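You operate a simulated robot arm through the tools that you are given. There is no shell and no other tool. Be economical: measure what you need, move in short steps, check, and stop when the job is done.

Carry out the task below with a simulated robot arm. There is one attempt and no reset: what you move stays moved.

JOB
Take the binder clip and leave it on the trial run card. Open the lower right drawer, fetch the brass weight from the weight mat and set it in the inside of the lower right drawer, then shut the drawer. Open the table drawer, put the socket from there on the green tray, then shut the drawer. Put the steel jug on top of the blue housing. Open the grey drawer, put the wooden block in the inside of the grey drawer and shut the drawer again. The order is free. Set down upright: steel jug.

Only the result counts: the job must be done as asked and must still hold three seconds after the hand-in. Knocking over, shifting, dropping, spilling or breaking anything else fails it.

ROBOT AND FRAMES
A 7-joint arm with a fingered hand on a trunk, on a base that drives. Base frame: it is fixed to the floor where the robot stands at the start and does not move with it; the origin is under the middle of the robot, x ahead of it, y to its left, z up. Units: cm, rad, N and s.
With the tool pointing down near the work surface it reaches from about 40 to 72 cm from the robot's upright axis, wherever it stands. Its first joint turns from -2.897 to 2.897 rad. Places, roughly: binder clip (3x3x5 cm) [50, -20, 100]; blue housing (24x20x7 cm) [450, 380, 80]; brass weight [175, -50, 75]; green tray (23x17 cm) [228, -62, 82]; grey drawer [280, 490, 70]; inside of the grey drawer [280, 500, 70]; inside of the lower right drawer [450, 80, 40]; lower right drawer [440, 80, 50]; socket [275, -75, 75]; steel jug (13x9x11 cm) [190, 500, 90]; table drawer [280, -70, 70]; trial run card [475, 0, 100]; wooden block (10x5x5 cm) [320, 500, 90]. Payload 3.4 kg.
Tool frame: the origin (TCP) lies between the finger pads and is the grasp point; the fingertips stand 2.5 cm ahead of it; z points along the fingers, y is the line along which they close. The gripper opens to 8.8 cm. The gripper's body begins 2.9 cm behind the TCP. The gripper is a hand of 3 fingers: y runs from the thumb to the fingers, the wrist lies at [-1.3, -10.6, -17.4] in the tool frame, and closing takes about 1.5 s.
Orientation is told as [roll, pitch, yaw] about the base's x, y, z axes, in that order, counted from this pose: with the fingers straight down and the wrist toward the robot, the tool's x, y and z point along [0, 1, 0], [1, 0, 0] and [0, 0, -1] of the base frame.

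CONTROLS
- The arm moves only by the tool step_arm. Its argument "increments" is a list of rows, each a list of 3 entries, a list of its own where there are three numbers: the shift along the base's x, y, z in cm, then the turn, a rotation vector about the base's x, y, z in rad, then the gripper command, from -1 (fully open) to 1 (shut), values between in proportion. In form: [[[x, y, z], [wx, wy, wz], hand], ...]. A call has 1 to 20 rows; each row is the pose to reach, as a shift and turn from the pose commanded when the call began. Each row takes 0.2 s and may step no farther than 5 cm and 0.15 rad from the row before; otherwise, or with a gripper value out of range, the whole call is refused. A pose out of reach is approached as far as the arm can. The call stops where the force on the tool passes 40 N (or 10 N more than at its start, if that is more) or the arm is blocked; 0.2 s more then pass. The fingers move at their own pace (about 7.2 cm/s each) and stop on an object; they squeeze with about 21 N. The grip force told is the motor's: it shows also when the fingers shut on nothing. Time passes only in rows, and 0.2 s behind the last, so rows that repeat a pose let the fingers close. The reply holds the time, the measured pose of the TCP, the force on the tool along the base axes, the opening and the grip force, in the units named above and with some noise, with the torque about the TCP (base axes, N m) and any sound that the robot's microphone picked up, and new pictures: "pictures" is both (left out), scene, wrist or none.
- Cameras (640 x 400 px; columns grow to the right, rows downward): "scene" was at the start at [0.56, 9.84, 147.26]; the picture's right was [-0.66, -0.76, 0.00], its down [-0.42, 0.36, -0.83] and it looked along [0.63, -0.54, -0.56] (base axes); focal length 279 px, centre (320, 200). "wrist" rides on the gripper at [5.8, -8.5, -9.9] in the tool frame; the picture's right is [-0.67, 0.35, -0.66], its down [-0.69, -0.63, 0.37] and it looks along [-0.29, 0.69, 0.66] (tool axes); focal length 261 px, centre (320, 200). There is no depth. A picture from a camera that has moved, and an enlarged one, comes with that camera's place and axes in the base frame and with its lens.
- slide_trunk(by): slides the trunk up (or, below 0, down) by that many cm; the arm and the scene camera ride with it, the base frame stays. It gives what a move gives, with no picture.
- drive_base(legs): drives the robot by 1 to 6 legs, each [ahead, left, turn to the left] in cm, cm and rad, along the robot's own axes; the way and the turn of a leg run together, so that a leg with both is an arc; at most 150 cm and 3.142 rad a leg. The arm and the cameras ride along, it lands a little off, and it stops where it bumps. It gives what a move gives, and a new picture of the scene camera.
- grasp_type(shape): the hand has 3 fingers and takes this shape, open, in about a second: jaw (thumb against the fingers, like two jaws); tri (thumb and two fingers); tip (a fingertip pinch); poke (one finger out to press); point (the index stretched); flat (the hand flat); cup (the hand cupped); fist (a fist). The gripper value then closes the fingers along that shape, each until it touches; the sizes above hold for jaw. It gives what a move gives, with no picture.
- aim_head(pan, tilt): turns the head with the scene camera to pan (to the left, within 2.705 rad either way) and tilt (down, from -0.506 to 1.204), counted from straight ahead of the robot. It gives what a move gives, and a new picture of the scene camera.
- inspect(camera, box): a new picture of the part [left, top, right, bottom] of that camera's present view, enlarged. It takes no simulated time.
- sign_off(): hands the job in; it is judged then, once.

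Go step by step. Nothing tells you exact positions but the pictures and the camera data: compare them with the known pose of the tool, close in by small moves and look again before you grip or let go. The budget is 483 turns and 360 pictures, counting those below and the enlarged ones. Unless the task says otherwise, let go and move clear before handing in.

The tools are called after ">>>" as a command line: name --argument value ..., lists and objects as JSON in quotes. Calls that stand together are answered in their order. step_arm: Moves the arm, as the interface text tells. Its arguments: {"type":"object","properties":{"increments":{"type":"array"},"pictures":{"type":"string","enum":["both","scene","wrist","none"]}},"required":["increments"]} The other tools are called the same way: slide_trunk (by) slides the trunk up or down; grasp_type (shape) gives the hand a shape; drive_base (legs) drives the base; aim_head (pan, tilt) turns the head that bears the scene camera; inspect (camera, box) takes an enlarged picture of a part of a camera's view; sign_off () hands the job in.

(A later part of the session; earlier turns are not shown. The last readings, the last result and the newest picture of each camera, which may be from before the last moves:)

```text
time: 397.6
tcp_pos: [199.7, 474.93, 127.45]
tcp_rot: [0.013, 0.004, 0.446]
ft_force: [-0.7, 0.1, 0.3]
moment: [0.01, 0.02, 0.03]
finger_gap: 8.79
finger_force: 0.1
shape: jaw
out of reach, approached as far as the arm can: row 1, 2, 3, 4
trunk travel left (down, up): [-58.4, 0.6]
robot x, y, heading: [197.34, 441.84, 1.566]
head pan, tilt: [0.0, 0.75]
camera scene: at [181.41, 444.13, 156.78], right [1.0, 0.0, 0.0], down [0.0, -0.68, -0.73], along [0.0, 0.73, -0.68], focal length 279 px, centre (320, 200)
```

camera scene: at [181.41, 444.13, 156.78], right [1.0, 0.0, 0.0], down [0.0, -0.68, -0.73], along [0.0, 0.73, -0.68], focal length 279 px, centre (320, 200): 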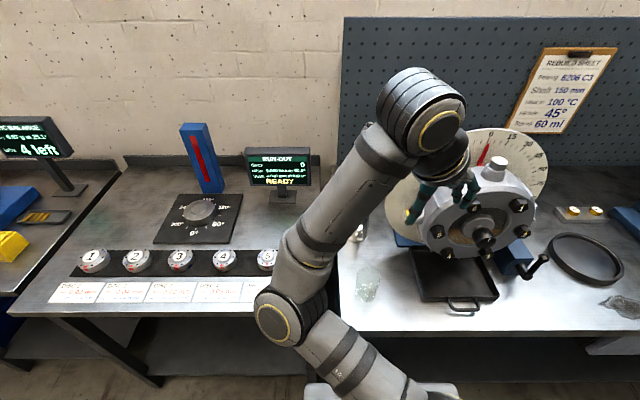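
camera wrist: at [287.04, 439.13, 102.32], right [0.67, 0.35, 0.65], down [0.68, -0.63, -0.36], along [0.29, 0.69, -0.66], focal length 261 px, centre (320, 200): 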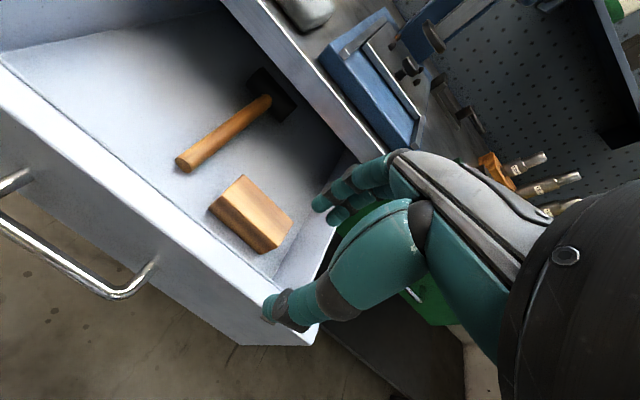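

The elbow has flipped to the left and restricts the reach. I back off and bring the arm back to its initial posture.

>>> drive_base --legs '[[-45, 0, 0]]'

>>> step_arm --increments '[[[2, 1, -2], [0, 0, 0.14], -1], [[4, 2, -4], [0, 0, 0.28], -1], [[6, 3, -6], [0, 0, 0.42], -1], [[8, 3, -8], [0, 0, 0.56], -1], [[10, 3, -10], [0, 0, 0.7], -1], [[12, 3, -10], [0, 0, 0.84], -1], [[14, 3, -10], [0, 0, 0.98], -1], [[16, 3, -10], [0, 0, 1.12], -1]]' --pictures "scene"

```text
time: 400.3
tcp_pos: [199.7, 430.28, 127.34]
tcp_rot: [0.014, 0.004, 0.448]
ft_force: [0.3, 1.0, 0.1]
moment: [0.02, -0.01, 0.01]
finger_gap: 8.78
finger_force: 0.1
shape: jaw
trunk travel left (down, up): [-58.4, 0.6]
robot x, y, heading: [196.93, 397.25, 1.572]
head pan, tilt: [0.0, 0.75]
camera scene: at [181.35, 399.38, 156.79], right [1.0, 0.0, 0.0], down [0.0, -0.68, -0.73], along [0.0, 0.73, -0.68], focal length 279 px, centre (320, 200)
```

scene: 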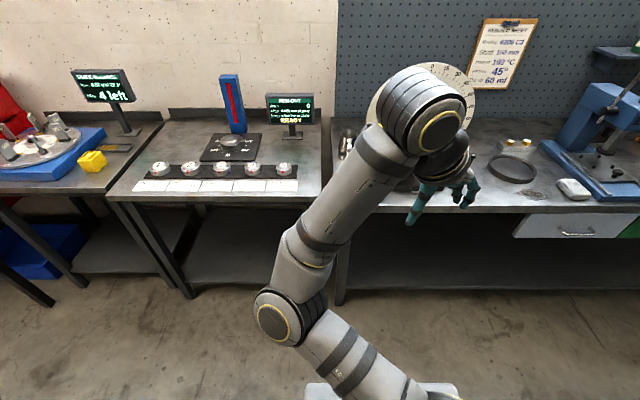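

```text
time: 402.1
tcp_pos: [215.7, 433.36, 117.25]
tcp_rot: [0.015, 0.002, 1.573]
ft_force: [0.7, -0.6, 0.1]
moment: [-0.02, 0.0, 0.01]
finger_gap: 8.77
finger_force: 0.1
shape: jaw
trunk travel left (down, up): [-58.4, 0.6]
robot x, y, heading: [197.38, 397.08, 1.576]
head pan, tilt: [0.0, 0.75]
camera scene: at [181.44, 399.42, 156.79], right [1.0, 0.0, 0.0], down [0.0, -0.68, -0.73], along [0.0, 0.73, -0.68], focal length 279 px, centre (320, 200)
```

scene: 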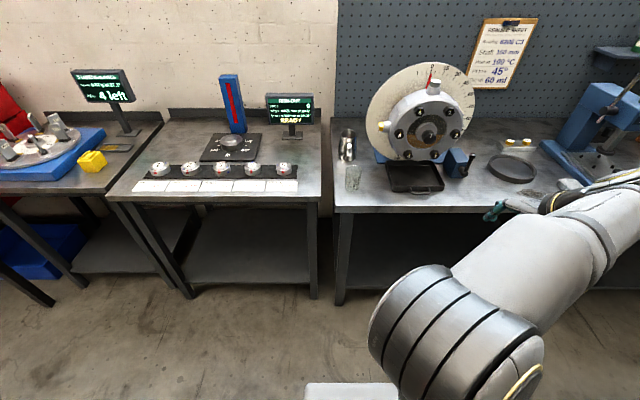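

>>> step_arm --increments '[[[0, 1.5, 0], [0, 0, -0.14], -1], [[0, 3, 0], [0, 0, -0.28], -1], [[0, 4.5, 0], [0, 0, -0.42], -1], [[0, 6, 0], [0, 0, -0.56], -1], [[0, 7.5, 0], [0, 0, -0.7], -1], [[0, 9, 0], [0, 0, -0.84], -1], [[0, 10.5, 0], [0, 0, -0.98], -1], [[0, 12, 0], [0, 0, -1.12], -1], [[0, 14, 0], [0, 0, -1.17], -1]]' --pictures "scene"

```text
time: 404.1
tcp_pos: [217.31, 440.47, 113.42]
tcp_rot: [0.015, 0.003, 0.411]
ft_force: [0.2, -0.2, -1.4]
moment: [0.02, 0.0, -0.02]
finger_gap: 8.78
finger_force: 0.0
shape: jaw
out of reach, approached as far as the arm can: row 8, 9
trunk travel left (down, up): [-58.4, 0.6]
robot x, y, heading: [197.31, 397.31, 1.571]
head pan, tilt: [0.0, 0.75]
camera scene: at [181.33, 399.47, 156.78], right [1.0, 0.0, 0.0], down [0.0, -0.68, -0.73], along [0.0, 0.73, -0.68], focal length 279 px, centre (320, 200)
```

scene: 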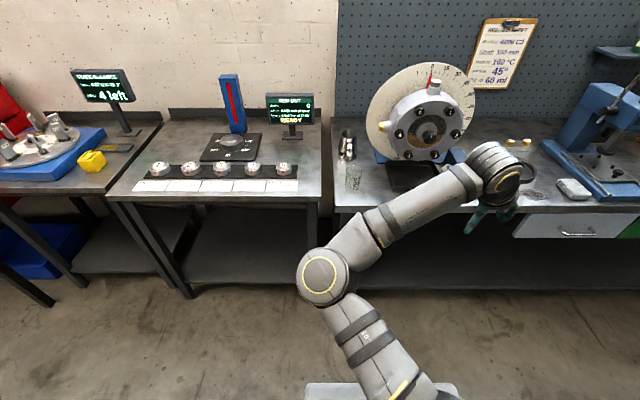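

>>> step_arm --increments '[[[2, -1, 0], [0, 0, 0.14], -1], [[4, -2, 0], [0, 0, 0.28], -1], [[6, -3, 0], [0, 0, 0.42], -1], [[7, -4, 0], [0, 0, 0.56], -1], [[8, -5, 0], [0, 0, 0.7], -1], [[8, -6, 0], [0, 0, 0.84], -1], [[8, -6, 0], [0, 0, 0.98], -1], [[8, -6, 0], [0, 0, 1.12], -1], [[8, -6, 0], [0, 0, 1.16], -1]]' --pictures "none"

>>> step_arm --increments '[[[1, 0, 0], [0.15, 0, 0], -1], [[2, 1, -1], [0.3, 0, 0], -1], [[3, 2, -3], [0.45, 0, 0], -1], [[4, 4, -5], [0.6, 0, 0], -1], [[5, 6, -7], [0.75, 0, 0], -1], [[5, 8, -9], [0.9, 0, 0], -1], [[5, 10, -11], [1.05, 0, 0], -1], [[5, 12, -14], [1.2, 0, 0], -1]]' --pictures "scene"

```text
time: 406.1
tcp_pos: [225.31, 434.34, 113.34]
tcp_rot: [0.014, 0.003, 1.562]
ft_force: [-0.2, -0.2, -0.1]
moment: [0.03, 0.01, -0.04]
finger_gap: 8.82
finger_force: 0.1
shape: jaw
trunk travel left (down, up): [-58.4, 0.6]
robot x, y, heading: [197.15, 397.26, 1.577]
head pan, tilt: [0.0, 0.75]
```

```text
time: 407.9
tcp_pos: [230.27, 446.27, 98.83]
tcp_rot: [0.043, -1.197, 1.539]
ft_force: [-0.1, -0.6, 0.4]
moment: [0.02, 0.0, 0.01]
finger_gap: 8.79
finger_force: 0.0
shape: jaw
out of reach, approached as far as the arm can: row 2, 3, 4
trunk travel left (down, up): [-58.4, 0.6]
robot x, y, heading: [197.03, 397.21, 1.573]
head pan, tilt: [0.0, 0.75]
camera scene: at [181.4, 399.51, 156.79], right [1.0, 0.0, 0.0], down [0.0, -0.68, -0.73], along [0.0, 0.73, -0.68], focal length 279 px, centre (320, 200)
```

scene: 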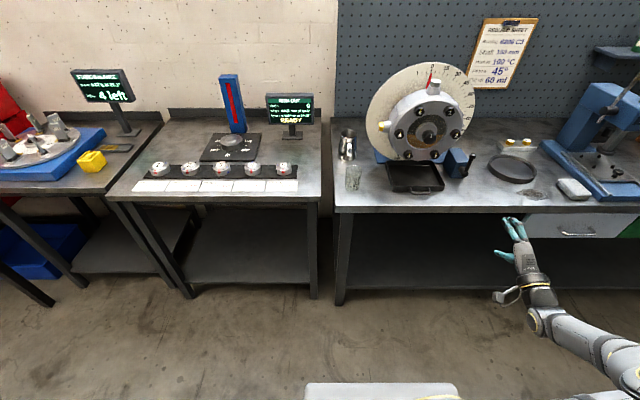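

The elbow is on the right again. I return to tool-down and turn the hand.

>>> step_arm --increments '[[[-1, -1, 1], [-0.15, 0, 0], -1], [[-2, -2, 2], [-0.3, 0, 0], -1], [[-3, -3, 4], [-0.45, 0, 0], -1], [[-4, -4, 6], [-0.6, 0, 0], -1], [[-5, -5, 8], [-0.75, 0, 0], -1], [[-6, -6, 10], [-0.9, 0, 0], -1], [[-7, -7, 13], [-1.05, 0, 0], -1], [[-8, -7, 16], [-1.2, 0, 0], -1]]' --pictures "none"

>>> step_arm --increments '[[[0, 1.5, 0], [0, 0, -0.14], -1], [[0, 3, 0], [0, 0, -0.28], -1], [[0, 4.5, 0], [0, 0, -0.42], -1], [[0, 6, 0], [0, 0, -0.56], -1], [[0, 7.5, 0], [0, 0, -0.7], -1], [[0, 9, 0], [0, 0, -0.84], -1], [[0, 10.5, 0], [0, 0, -0.98], -1], [[0, 12, 0], [0, 0, -1.12], -1], [[0, 12, 0], [0, 0, -1.17], -1]]' --pictures "scene"

```text
time: 409.7
tcp_pos: [222.5, 439.35, 115.01]
tcp_rot: [0.012, 0.003, 1.559]
ft_force: [-0.4, 0.6, 0.0]
moment: [-0.03, -0.03, -0.02]
finger_gap: 8.81
finger_force: 0.0
shape: jaw
trunk travel left (down, up): [-58.4, 0.6]
robot x, y, heading: [197.84, 397.35, 1.569]
head pan, tilt: [0.0, 0.75]
```

```text
time: 411.7
tcp_pos: [235.78, 430.8, 112.83]
tcp_rot: [0.01, -0.007, 0.531]
ft_force: [0.3, -0.6, -0.1]
moment: [0.01, -0.01, 0.05]
finger_gap: 8.81
finger_force: 0.1
shape: jaw
out of reach, approached as far as the arm can: row 5, 6, 7, 8, 9
trunk travel left (down, up): [-58.4, 0.6]
robot x, y, heading: [197.1, 397.64, 1.579]
head pan, tilt: [0.0, 0.75]
camera scene: at [181.39, 399.45, 156.79], right [1.0, 0.0, 0.0], down [0.0, -0.68, -0.73], along [0.0, 0.73, -0.68], focal length 279 px, centre (320, 200)
```

scene: 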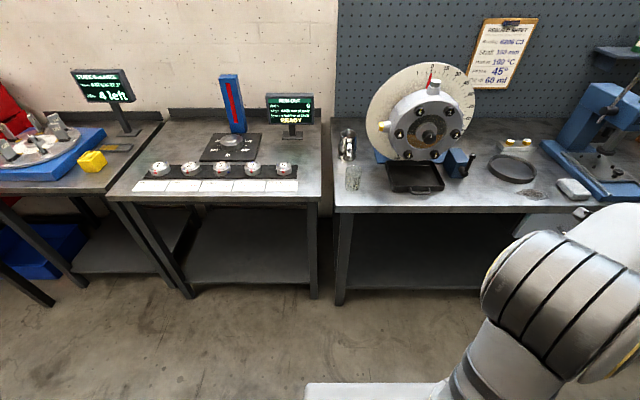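

>>> step_arm --increments '[[[-2, 0, 0], [0, 0, 0.14], -1], [[-4, 0, 0], [0, 0, 0.28], -1], [[-6, 0, 0], [0, 0, 0.42], -1], [[-8, 0, 0], [0, 0, 0.56], -1], [[-10, 0, 1], [0, 0, 0.7], -1], [[-12, 0, 2], [0, 0, 0.84], -1], [[-14, 0, 3], [0, 0, 0.98], -1], [[-17, 1, 4], [0, 0, 1.04], -1], [[-19, 2, 4], [0, 0, 1.04], -1]]' --pictures "none"

>>> slide_trunk --by -15

>>> step_arm --increments '[[[0.1, 1.2, 1], [0, 0, -0.143], -1], [[0.2, 2.5, 2], [0, 0, -0.286], -1], [[0.3, 3.7, 3], [0, 0, -0.429], -1], [[0.4, 5, 4], [0, 0, -0.572], -1], [[0.5, 6.2, 5], [0, 0, -0.715], -1], [[0.6, 7.5, 5], [0, 0, -0.858], -1], [[0.7, 8.7, 5], [0, 0, -1.0], -1], [[0.8, 10, 5], [0, 0, -1.1], -1], [[0.9, 12, 5], [0, 0, -1.17], -1]]' --pictures "scene"

```text
time: 413.7
tcp_pos: [216.63, 433.24, 117.43]
tcp_rot: [0.01, -0.007, 1.573]
ft_force: [-1.0, 0.5, 0.0]
moment: [-0.03, 0.0, 0.0]
finger_gap: 8.79
finger_force: 0.0
shape: jaw
trunk travel left (down, up): [-58.4, 0.6]
robot x, y, heading: [197.15, 397.19, 1.57]
head pan, tilt: [0.0, 0.75]
```

```text
time: 415.5
tcp_pos: [216.75, 433.11, 102.28]
tcp_rot: [0.011, -0.006, 1.572]
ft_force: [0.0, -0.9, -0.5]
moment: [-0.06, 0.0, 0.02]
finger_gap: 8.79
finger_force: 0.1
shape: jaw
trunk travel left (down, up): [-43.4, 15.6]
robot x, y, heading: [197.68, 396.96, 1.573]
head pan, tilt: [0.0, 0.75]
```

```text
time: 417.5
tcp_pos: [217.48, 441.61, 106.89]
tcp_rot: [0.01, -0.007, 0.448]
ft_force: [0.7, 0.2, -0.3]
moment: [0.02, 0.0, -0.01]
finger_gap: 8.79
finger_force: 0.0
shape: jaw
out of reach, approached as far as the arm can: row 8, 9
trunk travel left (down, up): [-43.4, 15.6]
robot x, y, heading: [197.13, 397.4, 1.572]
head pan, tilt: [0.0, 0.75]
camera scene: at [181.38, 399.46, 141.79], right [1.0, 0.0, 0.0], down [0.0, -0.68, -0.73], along [0.0, 0.73, -0.68], focal length 279 px, centre (320, 200)
```

scene: 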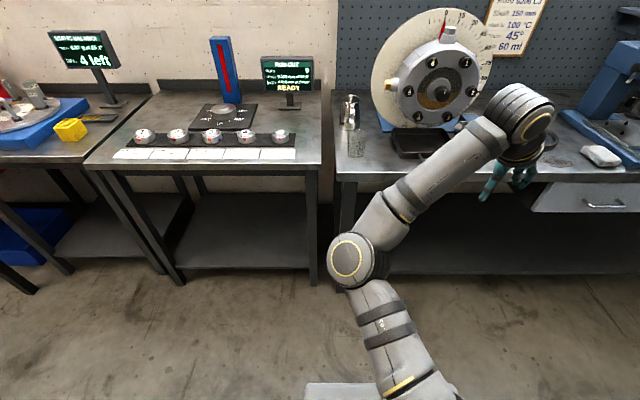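

>>> step_arm --increments '[[[0, 1, 0], [0, 0, -0.14], -1], [[0, 2, 0], [0, 0, -0.28], -1], [[0, 3, 0], [0, 0, -0.4], -1], [[0, 5, 0], [0, 0, -0.45], -1], [[0, 7, 0], [0, 0, -0.45], -1]]' --pictures "scene"

```text
time: 418.7
tcp_pos: [221.3, 428.59, 105.86]
tcp_rot: [0.01, -0.007, -0.046]
ft_force: [0.2, 0.1, 0.6]
moment: [0.0, 0.01, -0.02]
finger_gap: 8.8
finger_force: 0.1
shape: jaw
out of reach, approached as far as the arm can: row 1, 2, 3, 4, 5
trunk travel left (down, up): [-43.4, 15.6]
robot x, y, heading: [196.99, 397.6, 1.571]
head pan, tilt: [0.0, 0.75]
camera scene: at [181.35, 399.44, 141.79], right [1.0, 0.0, 0.0], down [0.0, -0.68, -0.73], along [0.0, 0.73, -0.68], focal length 279 px, centre (320, 200)
```

scene: 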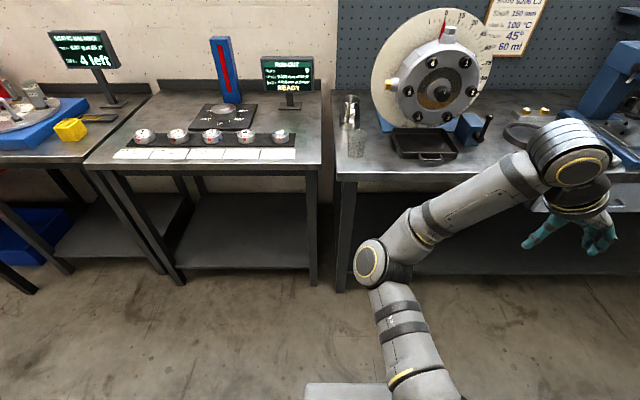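

>>> step_arm --increments '[[[-0.5, 0, 1], [0, 0, 0.15], -1], [[-1, 0, 2], [0, 0, 0.3], -1], [[-1.5, 0, 3], [0, 0, 0.45], -1], [[-2, 0, 4], [0, 0, 0.6], -1], [[-2.5, 0.5, 5], [0, 0, 0.75], -1], [[-3, 1, 6], [0, 0, 0.9], -1], [[-3.5, 2, 7], [0, 0, 1.05], -1], [[-4, 3, 7], [0, 0, 1.2], -1], [[-4.5, 3.5, 7], [0, 0, 1.35], -1], [[-5, 4, 7], [0, 0, 1.5], -1], [[-5, 4, 7], [0, 0, 1.617], -1]]' --pictures "none"

>>> aim_head --pan -0.714 --tilt 0.59

```text
time: 421.1
tcp_pos: [216.1, 433.16, 112.62]
tcp_rot: [0.01, -0.007, 1.574]
ft_force: [-0.2, 0.7, -0.1]
moment: [0.0, 0.01, -0.01]
finger_gap: 8.79
finger_force: 0.0
shape: jaw
trunk travel left (down, up): [-43.4, 15.6]
robot x, y, heading: [196.96, 397.0, 1.571]
head pan, tilt: [0.0, 0.75]
```

```text
time: 422.1
tcp_pos: [216.17, 433.16, 112.67]
tcp_rot: [0.011, -0.007, 1.571]
ft_force: [0.0, -0.1, -0.2]
moment: [0.0, 0.0, -0.02]
finger_gap: 8.78
finger_force: 0.0
shape: jaw
trunk travel left (down, up): [-43.4, 15.6]
robot x, y, heading: [197.42, 397.21, 1.571]
head pan, tilt: [-0.714, 0.59]
camera scene: at [187.15, 397.87, 143.16], right [0.76, -0.65, 0.0], down [-0.36, -0.42, -0.83], along [0.54, 0.63, -0.56], focal length 279 px, centre (320, 200)
```

scene: 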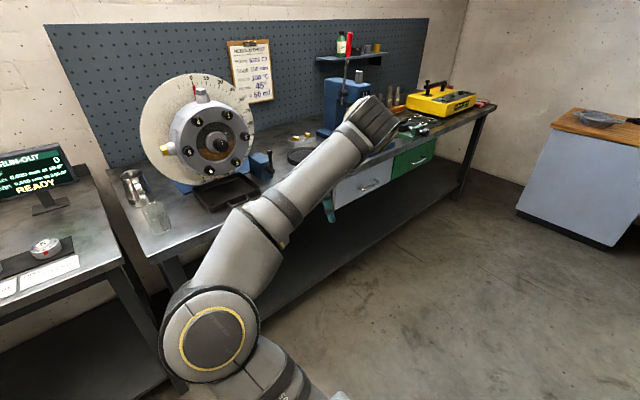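

>>> step_arm --increments '[[[0, 2, 0], [0, 0, -0.15], -1], [[0, 4, 0], [0, 0, -0.3], -1], [[0, 6, 0], [0, 0, -0.45], -1], [[0, 9, 0], [0, 0, -0.6], -1], [[0, 12, 0], [0, 0, -0.7], -1], [[0, 15, 0], [0, 0, -0.7], -1], [[0, 18, 0], [0, 0, -0.7], -1]]' --pictures "scene"

```text
time: 423.8
tcp_pos: [216.31, 451.03, 112.69]
tcp_rot: [0.012, -0.007, 0.868]
ft_force: [-0.1, 1.1, 0.3]
moment: [0.0, 0.01, -0.02]
finger_gap: 8.78
finger_force: 0.2
shape: jaw
trunk travel left (down, up): [-43.4, 15.6]
robot x, y, heading: [197.45, 397.64, 1.575]
head pan, tilt: [-0.714, 0.59]
camera scene: at [187.17, 397.87, 143.17], right [0.76, -0.65, 0.0], down [-0.36, -0.42, -0.83], along [0.54, 0.63, -0.56], focal length 279 px, centre (320, 200)
```

scene: 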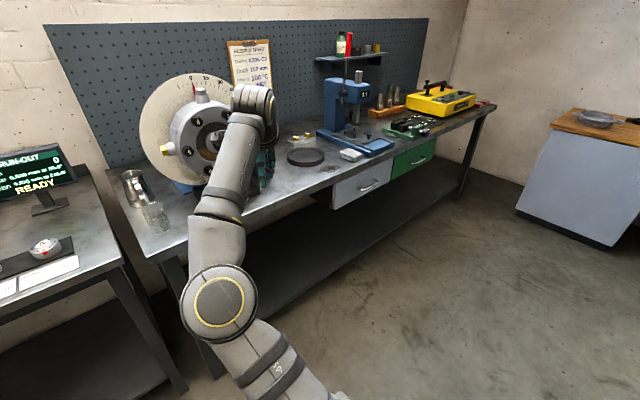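

>>> step_arm --increments '[[[-4, 2, 0], [0, 0, 0], -1], [[-8, 4, 0], [0, 0, 0], -1], [[-12, 6, 0], [0, 0, 0], -1], [[-16, 7, 0], [0, 0, 0], -1]]' --pictures "none"

```text
time: 424.8
tcp_pos: [209.2, 451.28, 109.41]
tcp_rot: [0.01, 0.006, 0.869]
ft_force: [0.6, 0.0, 0.2]
moment: [-0.02, 0.01, 0.02]
finger_gap: 8.78
finger_force: 0.0
shape: jaw
out of reach, approached as far as the arm can: row 1, 2, 3, 4
trunk travel left (down, up): [-43.4, 15.6]
robot x, y, heading: [197.09, 397.38, 1.571]
head pan, tilt: [-0.714, 0.59]
```

>>> step_arm --increments '[[[3, -2, 0], [0, 0, 0.14], -1], [[6, -4, 0], [0, 0, 0.28], -1], [[9, -6, 0], [0, 0, 0.42], -1], [[12, -8, 0], [0, 0, 0.56], -1], [[15, -10, 0], [0, 0, 0.7], -1], [[18, -12, 0], [0, 0, 0.7], -1]]' --pictures "none"

>>> step_arm --increments '[[[1, 0, 0], [0.15, 0, 0], -1], [[2, 1, -1], [0.3, 0, 0], -1], [[3, 2, -3], [0.45, 0, 0], -1], [[4, 4, -5], [0.6, 0, 0], -1], [[5, 6, -7], [0.75, 0, 0], -1], [[5, 8, -9], [0.9, 0, 0], -1], [[5, 10, -11], [1.05, 0, 0], -1], [[5, 12, -14], [1.2, 0, 0], -1]]' --pictures "none"

>>> step_arm --increments '[[[0, 0, 1], [-0.15, 0, 0], -1], [[0, 0, 2], [-0.3, 0, 0], -1], [[0, 0, 4], [-0.45, 0, 0], -1], [[0, 0, 6], [-0.6, 0, 0], -1], [[-1, 0, 8], [-0.75, 0, 0], -1], [[-2, 0, 10], [-0.9, 0, 0], -1], [[-4, 0, 12], [-1.05, 0, 0], -1], [[-6, 0, 14], [-1.2, 0, 0], -1]]' --pictures "scene"

```text
time: 426.1
tcp_pos: [226.95, 439.69, 109.41]
tcp_rot: [0.009, -0.007, 1.571]
ft_force: [-0.5, 0.8, 0.3]
moment: [0.0, -0.01, 0.03]
finger_gap: 8.83
finger_force: 0.2
shape: jaw
trunk travel left (down, up): [-43.4, 15.6]
robot x, y, heading: [197.35, 397.16, 1.573]
head pan, tilt: [-0.714, 0.59]
```

```text
time: 427.9
tcp_pos: [231.89, 451.67, 95.32]
tcp_rot: [0.011, -1.207, 1.566]
ft_force: [-0.2, -0.3, 0.1]
moment: [-0.02, 0.0, 0.0]
finger_gap: 8.76
finger_force: 0.1
shape: jaw
trunk travel left (down, up): [-43.4, 15.6]
robot x, y, heading: [197.64, 397.12, 1.569]
head pan, tilt: [-0.714, 0.59]
```

```text
time: 429.8
tcp_pos: [226.01, 451.54, 109.37]
tcp_rot: [0.01, -0.003, 1.569]
ft_force: [-0.5, -0.5, 0.2]
moment: [-0.01, 0.0, 0.0]
finger_gap: 8.75
finger_force: 0.0
shape: jaw
trunk travel left (down, up): [-43.4, 15.6]
robot x, y, heading: [197.16, 397.49, 1.568]
head pan, tilt: [-0.714, 0.59]
camera scene: at [187.21, 397.88, 143.17], right [0.76, -0.65, 0.0], down [-0.36, -0.42, -0.83], along [0.54, 0.63, -0.56], focal length 279 px, centre (320, 200)
```

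scene: 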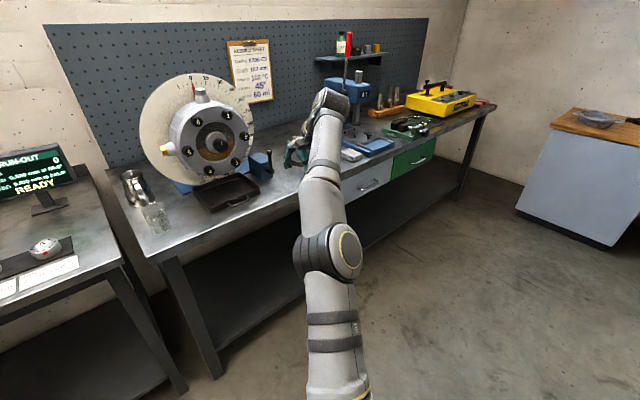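

>>> step_arm --increments '[[[-1, 0, 0], [0, 0, -0.14], -1], [[-2, 0, 0], [0, 0, -0.28], -1], [[-3, 0, 0], [0, 0, -0.42], -1], [[-5, 0, 0], [0, 0, -0.56], -1], [[-7, 0, 0], [0, 0, -0.7], -1], [[-9, 0, 0], [0, 0, -0.84], -1], [[-12, 0, 0], [0, 0, -0.98], -1], [[-15, 0, 0], [0, 0, -1.12], -1], [[-18, 0, 0], [0, 0, -1.17], -1]]' --pictures "scene"

```text
time: 431.8
tcp_pos: [211.35, 440.08, 104.79]
tcp_rot: [0.009, -0.006, 0.447]
ft_force: [0.5, 0.0, 0.2]
moment: [0.02, -0.03, -0.01]
finger_gap: 8.79
finger_force: 0.1
shape: jaw
out of reach, approached as far as the arm can: row 6, 7, 8, 9
trunk travel left (down, up): [-43.4, 15.6]
robot x, y, heading: [197.4, 397.58, 1.573]
head pan, tilt: [-0.714, 0.59]
camera scene: at [187.1, 397.93, 143.17], right [0.76, -0.65, 0.0], down [-0.36, -0.42, -0.83], along [0.54, 0.63, -0.56], focal length 279 px, centre (320, 200)
```

scene: 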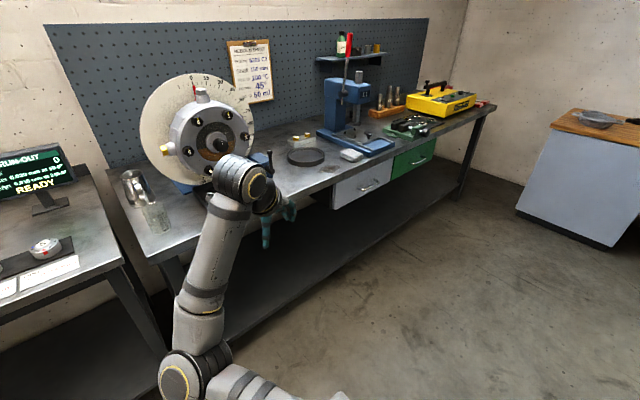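

Reach shrinks with height relative to the trunk, so I raise the trunk and keep the hand lower.

>>> slide_trunk --by 15

>>> step_arm --increments '[[[0, 1, -4], [0, 0, 0], -1], [[0, 2, -8], [0, 0, 0], -1], [[0, 3, -12], [0, 0, 0], -1], [[-2, 6, -13], [0, 0, 0], -1], [[-5, 9, -13], [0, 0, 0], -1], [[-8, 12, -13], [0, 0, 0], -1]]' --pictures "scene"

```text
time: 433.5
tcp_pos: [211.52, 440.11, 119.81]
tcp_rot: [0.008, -0.005, 0.446]
ft_force: [-0.6, -0.5, -0.4]
moment: [0.04, 0.01, -0.02]
finger_gap: 8.8
finger_force: 0.0
shape: jaw
trunk travel left (down, up): [-58.4, 0.6]
robot x, y, heading: [197.37, 397.62, 1.572]
head pan, tilt: [-0.714, 0.59]
```

```text
time: 434.9
tcp_pos: [212.41, 438.77, 107.17]
tcp_rot: [0.009, -0.006, 0.449]
ft_force: [0.8, 0.7, -0.5]
moment: [-0.01, -0.01, 0.04]
finger_gap: 8.8
finger_force: 0.1
shape: jaw
out of reach, approached as far as the arm can: row 1, 2, 3, 4, 5, 6
trunk travel left (down, up): [-58.4, 0.6]
robot x, y, heading: [197.53, 396.93, 1.572]
head pan, tilt: [-0.714, 0.59]
camera scene: at [187.18, 397.89, 158.16], right [0.76, -0.65, 0.0], down [-0.36, -0.42, -0.83], along [0.54, 0.63, -0.56], focal length 279 px, centre (320, 200)
```

scene: 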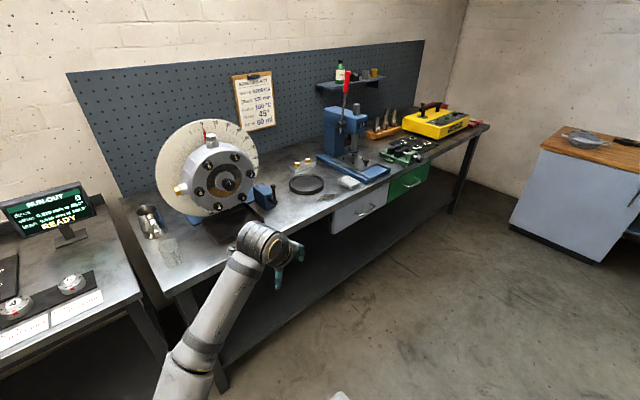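

>>> step_arm --increments '[[[2, 1, 0], [0, 0, 0.15], -1], [[4, 2, 0], [0, 0, 0.3], -1], [[6, 4, 0], [0, 0, 0.45], -1], [[8, 6, 0], [0, 0, 0.6], -1], [[9, 8, 0], [0, 0, 0.75], -1], [[10, 10, 0], [0, 0, 0.9], -1], [[11, 12, 0], [0, 0, 1.05], -1], [[12, 13, 0], [0, 0, 1.123], -1]]' --pictures "none"

>>> aim_head --pan -0.25 --tilt 0.8

```text
time: 436.7
tcp_pos: [224.89, 451.82, 106.9]
tcp_rot: [0.007, -0.008, 1.57]
ft_force: [-0.3, 1.1, 0.0]
moment: [-0.01, -0.01, -0.03]
finger_gap: 8.82
finger_force: 0.1
shape: jaw
trunk travel left (down, up): [-58.4, 0.6]
robot x, y, heading: [197.29, 397.46, 1.573]
head pan, tilt: [-0.714, 0.59]
```

```text
time: 437.6
tcp_pos: [224.77, 451.77, 106.83]
tcp_rot: [0.007, -0.005, 1.567]
ft_force: [0.4, 0.1, 0.3]
moment: [0.03, -0.02, 0.04]
finger_gap: 8.78
finger_force: 0.0
shape: jaw
trunk travel left (down, up): [-58.4, 0.6]
robot x, y, heading: [197.51, 397.17, 1.57]
head pan, tilt: [-0.25, 0.799]
camera scene: at [183.35, 398.97, 156.39], right [0.97, -0.25, 0.0], down [-0.18, -0.69, -0.7], along [0.17, 0.68, -0.72], focal length 279 px, centre (320, 200)
```

scene: 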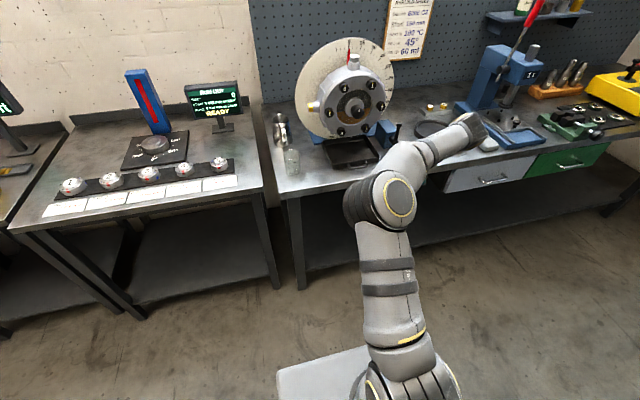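

>>> step_arm --increments '[[[1, -4, 1], [0, 0, 0], -1], [[2, -8, 2], [0, 0, 0], -1], [[3, -12, 3], [0, 0, 0], -1], [[3, -16, 4], [0, 0, 0], -1], [[3, -18, 5], [0, 0, 0], -1]]' --pictures "none"

>>> step_arm --increments '[[[1, 0, 0], [0.15, 0, 0], -1], [[2, 1, -1], [0.3, 0, 0], -1], [[3, 2, -3], [0.45, 0, 0], -1], [[4, 4, -5], [0.6, 0, 0], -1], [[5, 6, -7], [0.75, 0, 0], -1], [[5, 8, -9], [0.9, 0, 0], -1], [[5, 10, -11], [1.05, 0, 0], -1], [[5, 12, -14], [1.2, 0, 0], -1]]' --pictures "scene"

>>> step_arm --increments '[[[-1, -1, 1], [-0.15, 0, 0], -1], [[-2, -2, 2], [-0.3, 0, 0], -1], [[-3, -3, 4], [-0.45, 0, 0], -1], [[-4, -4, 6], [-0.6, 0, 0], -1], [[-5, -5, 8], [-0.75, 0, 0], -1], [[-6, -6, 10], [-0.9, 0, 0], -1], [[-7, -7, 13], [-1.05, 0, 0], -1], [[-8, -7, 16], [-1.2, 0, 0], -1]]' --pictures "scene"

```text
time: 438.8
tcp_pos: [227.95, 433.68, 111.74]
tcp_rot: [0.009, -0.006, 1.566]
ft_force: [0.9, -0.2, -0.7]
moment: [0.0, -0.01, -0.02]
finger_gap: 8.79
finger_force: 0.0
shape: jaw
trunk travel left (down, up): [-58.4, 0.6]
robot x, y, heading: [197.56, 397.39, 1.573]
head pan, tilt: [-0.25, 0.799]
```

```text
time: 440.6
tcp_pos: [232.96, 445.75, 97.99]
tcp_rot: [0.017, -1.207, 1.56]
ft_force: [0.5, 0.8, -0.2]
moment: [-0.02, 0.02, -0.04]
finger_gap: 8.78
finger_force: 0.0
shape: jaw
trunk travel left (down, up): [-58.4, 0.6]
robot x, y, heading: [197.06, 397.24, 1.571]
head pan, tilt: [-0.25, 0.799]
camera scene: at [183.39, 399.01, 156.4], right [0.97, -0.25, 0.0], down [-0.18, -0.69, -0.7], along [0.17, 0.68, -0.72], focal length 279 px, centre (320, 200)
```

scene: 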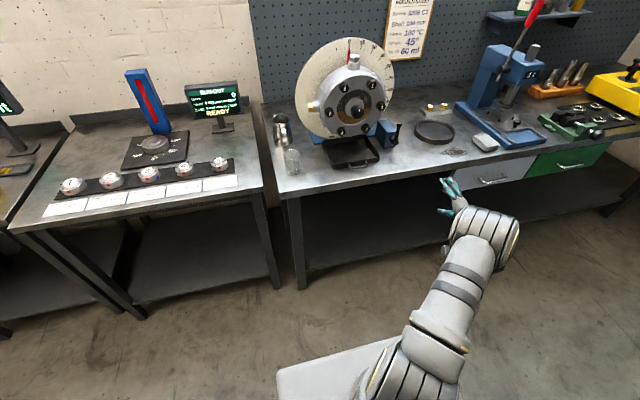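

```text
time: 442.4
tcp_pos: [224.8, 438.7, 114.18]
tcp_rot: [0.01, -0.005, 1.567]
ft_force: [0.4, -0.8, -0.2]
moment: [-0.03, 0.0, -0.03]
finger_gap: 8.79
finger_force: 0.0
shape: jaw
trunk travel left (down, up): [-58.4, 0.6]
robot x, y, heading: [196.77, 397.38, 1.569]
head pan, tilt: [-0.25, 0.799]
camera scene: at [183.32, 398.99, 156.38], right [0.97, -0.25, 0.0], down [-0.18, -0.69, -0.7], along [0.17, 0.68, -0.72], focal length 279 px, centre (320, 200)
```

scene: 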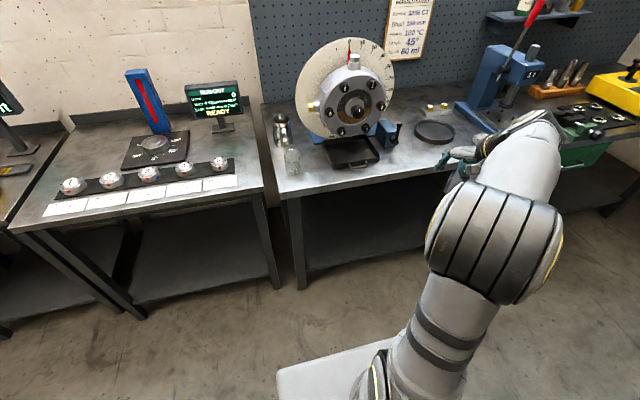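

>>> step_arm --increments '[[[-1.5, 2.5, -1], [0, 0, 0], -1], [[-3, 5, -3], [0, 0, 0], -1], [[-4.5, 8, -5], [0, 0, 0], -1], [[-6, 11, -7], [0, 0, 0], -1], [[-8, 14, -8], [0, 0, 0], -1]]' --pictures "scene"

```text
time: 443.6
tcp_pos: [216.76, 452.71, 105.93]
tcp_rot: [0.008, -0.007, 1.568]
ft_force: [0.2, 0.1, 0.3]
moment: [-0.05, 0.02, 0.0]
finger_gap: 8.8
finger_force: 0.0
shape: jaw
trunk travel left (down, up): [-58.4, 0.6]
robot x, y, heading: [197.12, 397.36, 1.572]
head pan, tilt: [-0.25, 0.799]
camera scene: at [183.32, 399.03, 156.38], right [0.97, -0.25, 0.0], down [-0.18, -0.7, -0.7], along [0.17, 0.68, -0.72], focal length 279 px, centre (320, 200)
```

scene: 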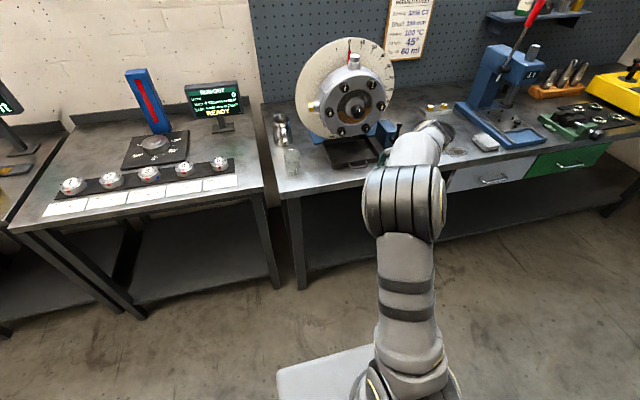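

>>> step_arm --increments '[[[-2.5, 0, 0], [0, 0, -0.14], -1], [[-5, 0, 0], [0, 0, -0.28], -1], [[-7.5, 0, 0], [0, 0, -0.42], -1], [[-10, 0, 0], [0, 0, -0.56], -1], [[-12.5, 0, 0], [0, 0, -0.7], -1], [[-15, 0, 0], [0, 0, -0.84], -1], [[-17.5, 0, 0], [0, 0, -0.98], -1], [[-20, 0, 0], [0, 0, -1.12], -1], [[-22, 0, 0], [0, 0, -1.17], -1]]' --pictures "scene"

```text
time: 445.6
tcp_pos: [207.99, 434.86, 109.51]
tcp_rot: [0.004, -0.001, 0.416]
ft_force: [0.5, 0.3, 0.3]
moment: [0.01, -0.05, 0.01]
finger_gap: 8.82
finger_force: 0.1
shape: jaw
out of reach, approached as far as the arm can: row 6, 7, 8, 9
trunk travel left (down, up): [-58.4, 0.6]
robot x, y, heading: [197.14, 397.28, 1.572]
head pan, tilt: [-0.25, 0.799]
camera scene: at [183.05, 398.94, 156.36], right [0.97, -0.25, 0.0], down [-0.17, -0.69, -0.7], along [0.17, 0.68, -0.72], focal length 279 px, centre (320, 200)
```

scene: 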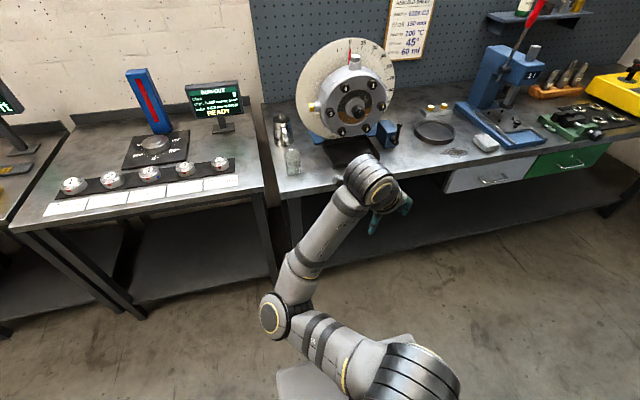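

Turning by about −0.9 rad is reachable if the hand stays to the right of the robot; that also clears the jug's handle. I test this pose here.

>>> step_arm --increments '[[[3, 2, -1], [0, 0, 0.1], -1], [[6, 4, -2], [0, 0, 0.2], -1], [[9, 7, -3], [0, 0, 0.25], -1], [[11, 10, -3], [0, 0, 0.25], -1], [[13, 13, -3], [0, 0, 0.25], -1], [[13, 16, -3], [0, 0, 0.25], -1], [[13, 18, -3], [0, 0, 0.25], -1]]' --pictures "none"

```text
time: 447.2
tcp_pos: [220.98, 453.25, 106.34]
tcp_rot: [0.009, -0.006, 0.65]
ft_force: [0.7, -0.3, -0.6]
moment: [-0.01, 0.0, -0.02]
finger_gap: 8.8
finger_force: 0.0
shape: jaw
trunk travel left (down, up): [-58.4, 0.6]
robot x, y, heading: [197.53, 397.51, 1.571]
head pan, tilt: [-0.25, 0.799]
```

>>> drive_base --legs '[[0, 28.5, 0], [30, 0, 0]]'

>>> inspect --camera "wrist" --box '[0, 0, 640, 400]'

```text
time: 450.8
tcp_pos: [191.82, 482.58, 106.4]
tcp_rot: [0.007, -0.005, 0.654]
ft_force: [1.4, 0.9, 0.1]
moment: [0.0, -0.02, 0.01]
finger_gap: 8.8
finger_force: 0.1
shape: jaw
trunk travel left (down, up): [-58.4, 0.6]
robot x, y, heading: [168.58, 426.09, 1.573]
head pan, tilt: [-0.25, 0.799]
camera scene: at [154.47, 428.16, 156.38], right [0.97, -0.24, 0.0], down [-0.17, -0.7, -0.7], along [0.17, 0.68, -0.72], focal length 279 px, centre (320, 200)
```

scene: 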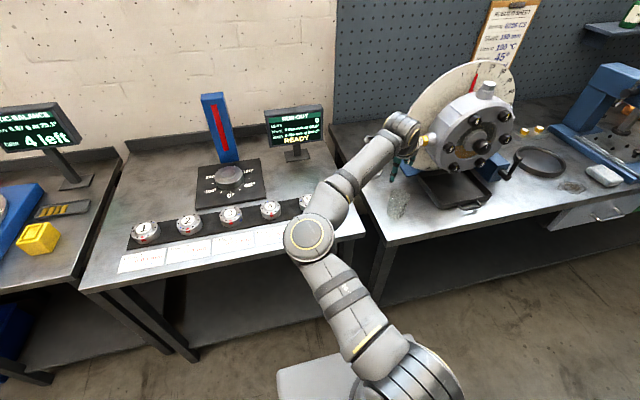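

```text
1.00 times, centred on (320, 200) of wrist (not enlarged: the box is as wide or as high as the picture)
camera zoom: at [181.47, 481.9, 116.43], right [0.68, -0.33, 0.65], down [-0.08, -0.92, -0.38], along [0.72, 0.2, -0.66], focal length 261 px, centre (320, 200)
```

zoom: 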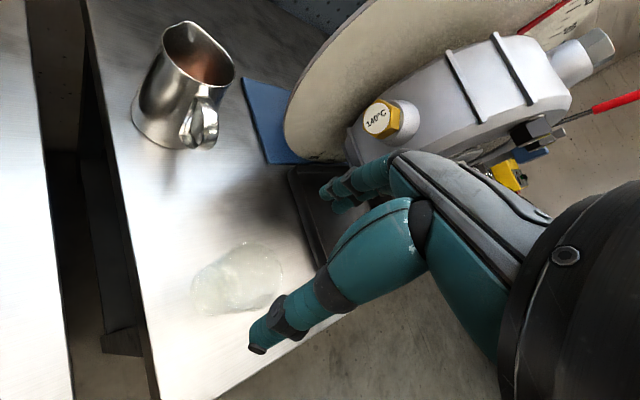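

The jug is well in view: rim centre ≈[193,503.3], handle toward −y. I drive on so the hand comes above it.

>>> drive_base --legs '[[20, 0, 0]]'

>>> inspect --camera "wrist" --box '[0, 0, 640, 400]'

```text
time: 452.4
tcp_pos: [191.63, 502.72, 106.44]
tcp_rot: [0.009, -0.007, 0.653]
ft_force: [1.6, 1.0, 0.3]
moment: [0.01, -0.01, 0.0]
finger_gap: 8.83
finger_force: 0.2
shape: jaw
trunk travel left (down, up): [-58.4, 0.6]
robot x, y, heading: [168.39, 446.45, 1.581]
head pan, tilt: [-0.25, 0.799]
camera scene: at [154.34, 448.18, 156.38], right [0.97, -0.24, 0.0], down [-0.17, -0.7, -0.7], along [0.17, 0.68, -0.72], focal length 279 px, centre (320, 200)
```

scene: 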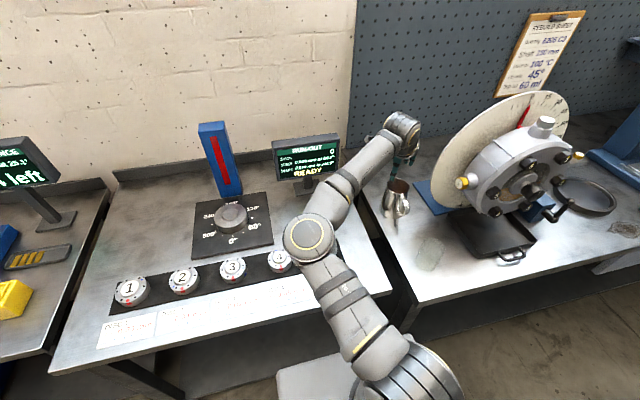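

```text
1.00 times, centred on (320, 200) of wrist (not enlarged: the box is as wide or as high as the picture)
camera zoom: at [181.29, 501.94, 116.42], right [0.69, -0.33, 0.65], down [-0.08, -0.92, -0.38], along [0.72, 0.2, -0.66], focal length 261 px, centre (320, 200)
```

zoom: 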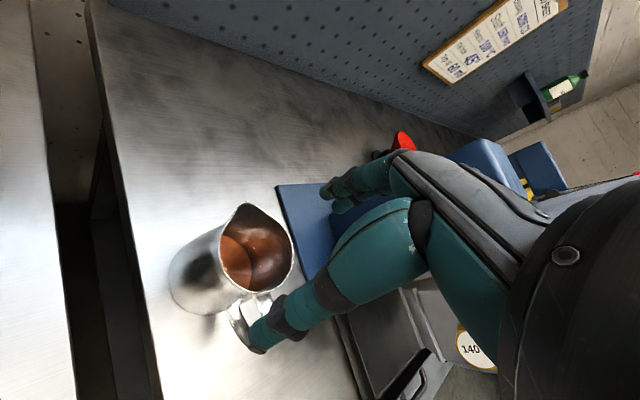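

The jug holds liquid, so it must stay level. I centre over the rim at about [193.6,504.3] and lower a bit.

>>> step_arm --increments '[[[1, 0.8, -1], [0, 0, 0], -1], [[1.9, 1.6, -2.5], [0, 0, 0], -1], [[1.9, 1.6, -4], [0, 0, 0], -1]]' --pictures "wrist"

>>> inspect --camera "scene" --box '[350, 110, 450, 230]'

```text
time: 453.2
tcp_pos: [191.75, 503.29, 104.6]
tcp_rot: [0.011, -0.007, 0.666]
ft_force: [0.2, 0.4, -0.1]
moment: [-0.01, -0.04, 0.0]
finger_gap: 8.8
finger_force: 0.1
shape: jaw
out of reach, approached as far as the arm can: row 1, 2, 3
trunk travel left (down, up): [-58.4, 0.6]
robot x, y, heading: [168.44, 446.72, 1.583]
head pan, tilt: [-0.25, 0.799]
camera wrist: at [181.31, 502.43, 114.66], right [0.69, -0.32, 0.65], down [-0.07, -0.92, -0.38], along [0.72, 0.21, -0.66], focal length 261 px, centre (320, 200)
```

wrist: 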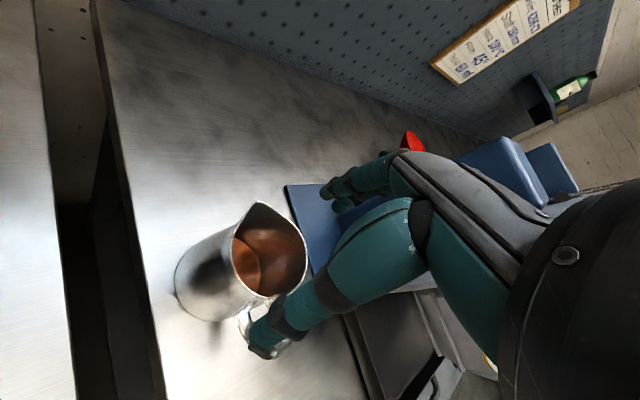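

```text
3.33 times, centred on (400, 170) of scene
camera zoom: at [154.34, 448.1, 156.39], right [0.97, -0.24, 0.0], down [-0.17, -0.7, -0.7], along [0.17, 0.68, -0.72], focal length 930 px, centre (53, 300)
```

zoom: 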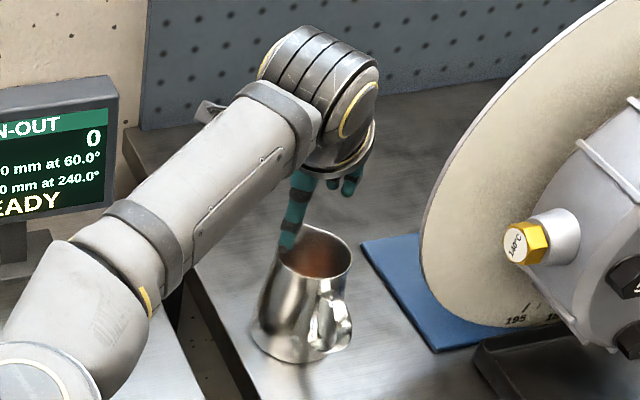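

>>> drive_base --legs '[[3.5, -2, -0.01]]'

>>> step_arm --increments '[[[0, -1.2, 0], [0, 0, 0], -1], [[0, -2.4, -1], [0, 0, 0], -1]]' --pictures "wrist"

```text
time: 454.1
tcp_pos: [194.33, 506.62, 104.57]
tcp_rot: [0.01, -0.005, 0.652]
ft_force: [-0.4, -0.1, 0.2]
moment: [0.01, -0.01, 0.03]
finger_gap: 8.77
finger_force: 0.1
shape: jaw
trunk travel left (down, up): [-58.4, 0.6]
robot x, y, heading: [170.24, 450.01, 1.569]
head pan, tilt: [-0.25, 0.799]
camera scene: at [156.38, 451.8, 156.39], right [0.97, -0.25, 0.0], down [-0.18, -0.69, -0.7], along [0.17, 0.67, -0.72], focal length 279 px, centre (320, 200)
```

scene: 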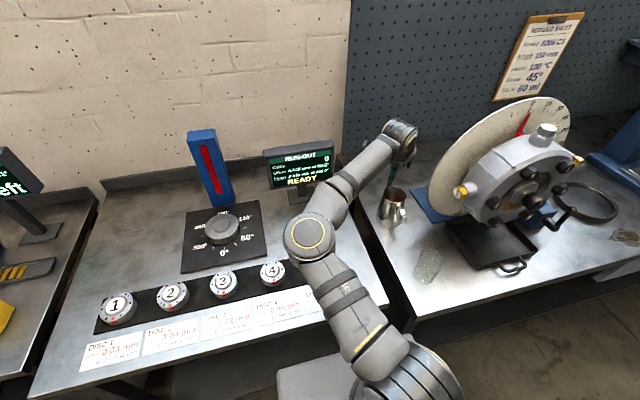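

```text
time: 454.7
tcp_pos: [194.24, 504.14, 103.72]
tcp_rot: [0.01, -0.007, 0.655]
ft_force: [-0.6, 0.5, 0.2]
moment: [0.01, -0.03, -0.02]
finger_gap: 8.83
finger_force: 0.2
shape: jaw
trunk travel left (down, up): [-58.4, 0.6]
robot x, y, heading: [170.29, 449.91, 1.569]
head pan, tilt: [-0.25, 0.799]
camera wrist: at [183.84, 503.4, 113.66], right [0.68, -0.33, 0.65], down [-0.08, -0.92, -0.38], along [0.72, 0.2, -0.66], focal length 261 px, centre (320, 200)
```

wrist: 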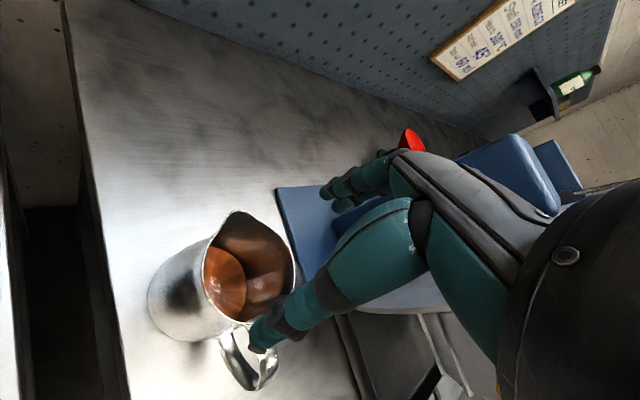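

>>> step_arm --increments '[[[-0.5, 0.1, -1], [0, 0, 0], -1], [[-0.9, 0.1, -2], [0, 0, 0], -1], [[-0.9, 0.1, -3.5], [0, 0, 0], -1]]' --pictures "wrist"

>>> inspect --camera "scene" --box '[350, 110, 450, 240]'

```text
time: 455.5
tcp_pos: [193.29, 504.16, 100.26]
tcp_rot: [0.009, -0.005, 0.652]
ft_force: [0.4, -1.2, 0.6]
moment: [-0.01, -0.03, 0.0]
finger_gap: 8.8
finger_force: 0.1
shape: jaw
trunk travel left (down, up): [-58.4, 0.6]
robot x, y, heading: [170.48, 450.01, 1.569]
head pan, tilt: [-0.25, 0.799]
camera wrist: at [182.91, 503.43, 110.18], right [0.68, -0.33, 0.65], down [-0.08, -0.92, -0.38], along [0.72, 0.2, -0.66], focal length 261 px, centre (320, 200)
```

wrist: 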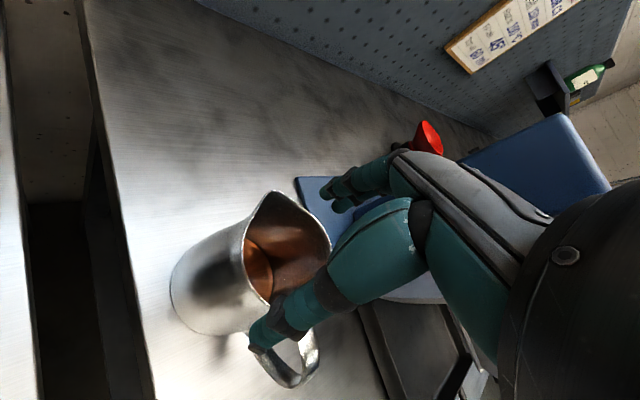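

```text
3.08 times, centred on (400, 175) of scene
camera zoom: at [156.33, 451.69, 156.39], right [0.97, -0.25, 0.0], down [-0.18, -0.69, -0.7], along [0.17, 0.67, -0.72], focal length 858 px, centre (74, 277)
```

zoom: 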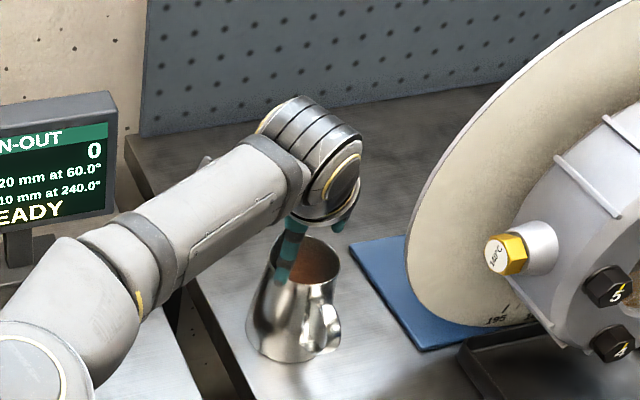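

>>> step_arm --increments '[[[0.1, 0.2, -0.6], [0, 0, 0], -1], [[0.1, 0.2, -1.2], [0, 0, 0], -1], [[0.1, 0.2, -1.8], [0, 0, 0], -1]]' --pictures "wrist"

>>> inspect --camera "scene" --box '[370, 150, 430, 240]'

```text
time: 456.3
tcp_pos: [193.36, 504.35, 98.43]
tcp_rot: [0.01, -0.008, 0.653]
ft_force: [-0.2, 0.1, -0.3]
moment: [-0.04, 0.01, -0.03]
finger_gap: 8.79
finger_force: 0.1
shape: jaw
trunk travel left (down, up): [-58.4, 0.6]
robot x, y, heading: [170.4, 450.02, 1.564]
head pan, tilt: [-0.25, 0.799]
camera wrist: at [183.03, 503.67, 108.38], right [0.68, -0.33, 0.65], down [-0.08, -0.92, -0.38], along [0.72, 0.2, -0.66], focal length 261 px, centre (320, 200)
```

wrist: 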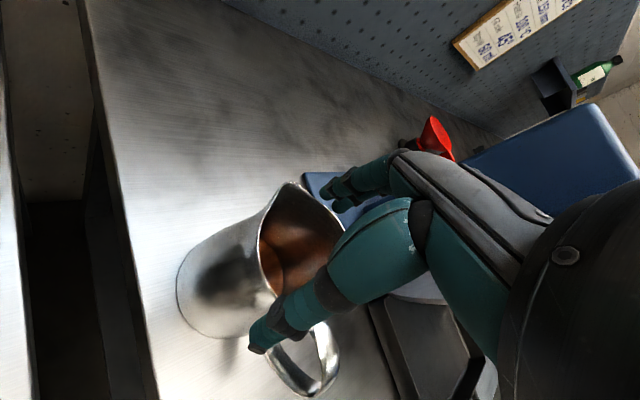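

```text
4.44 times, centred on (400, 195) of scene
camera zoom: at [156.32, 451.69, 156.39], right [0.97, -0.25, 0.0], down [-0.18, -0.69, -0.7], along [0.17, 0.67, -0.72], focal length 1240 px, centre (-36, 222)
```

zoom: 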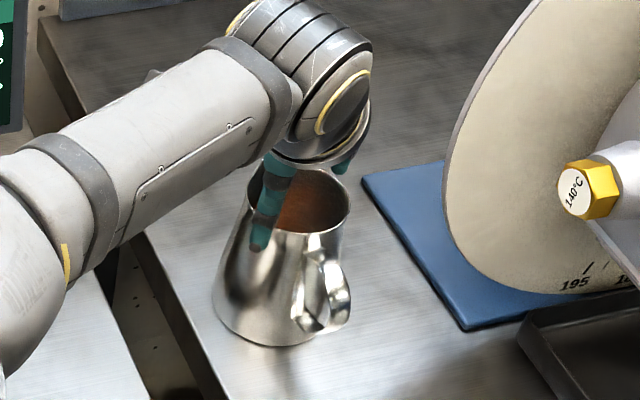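

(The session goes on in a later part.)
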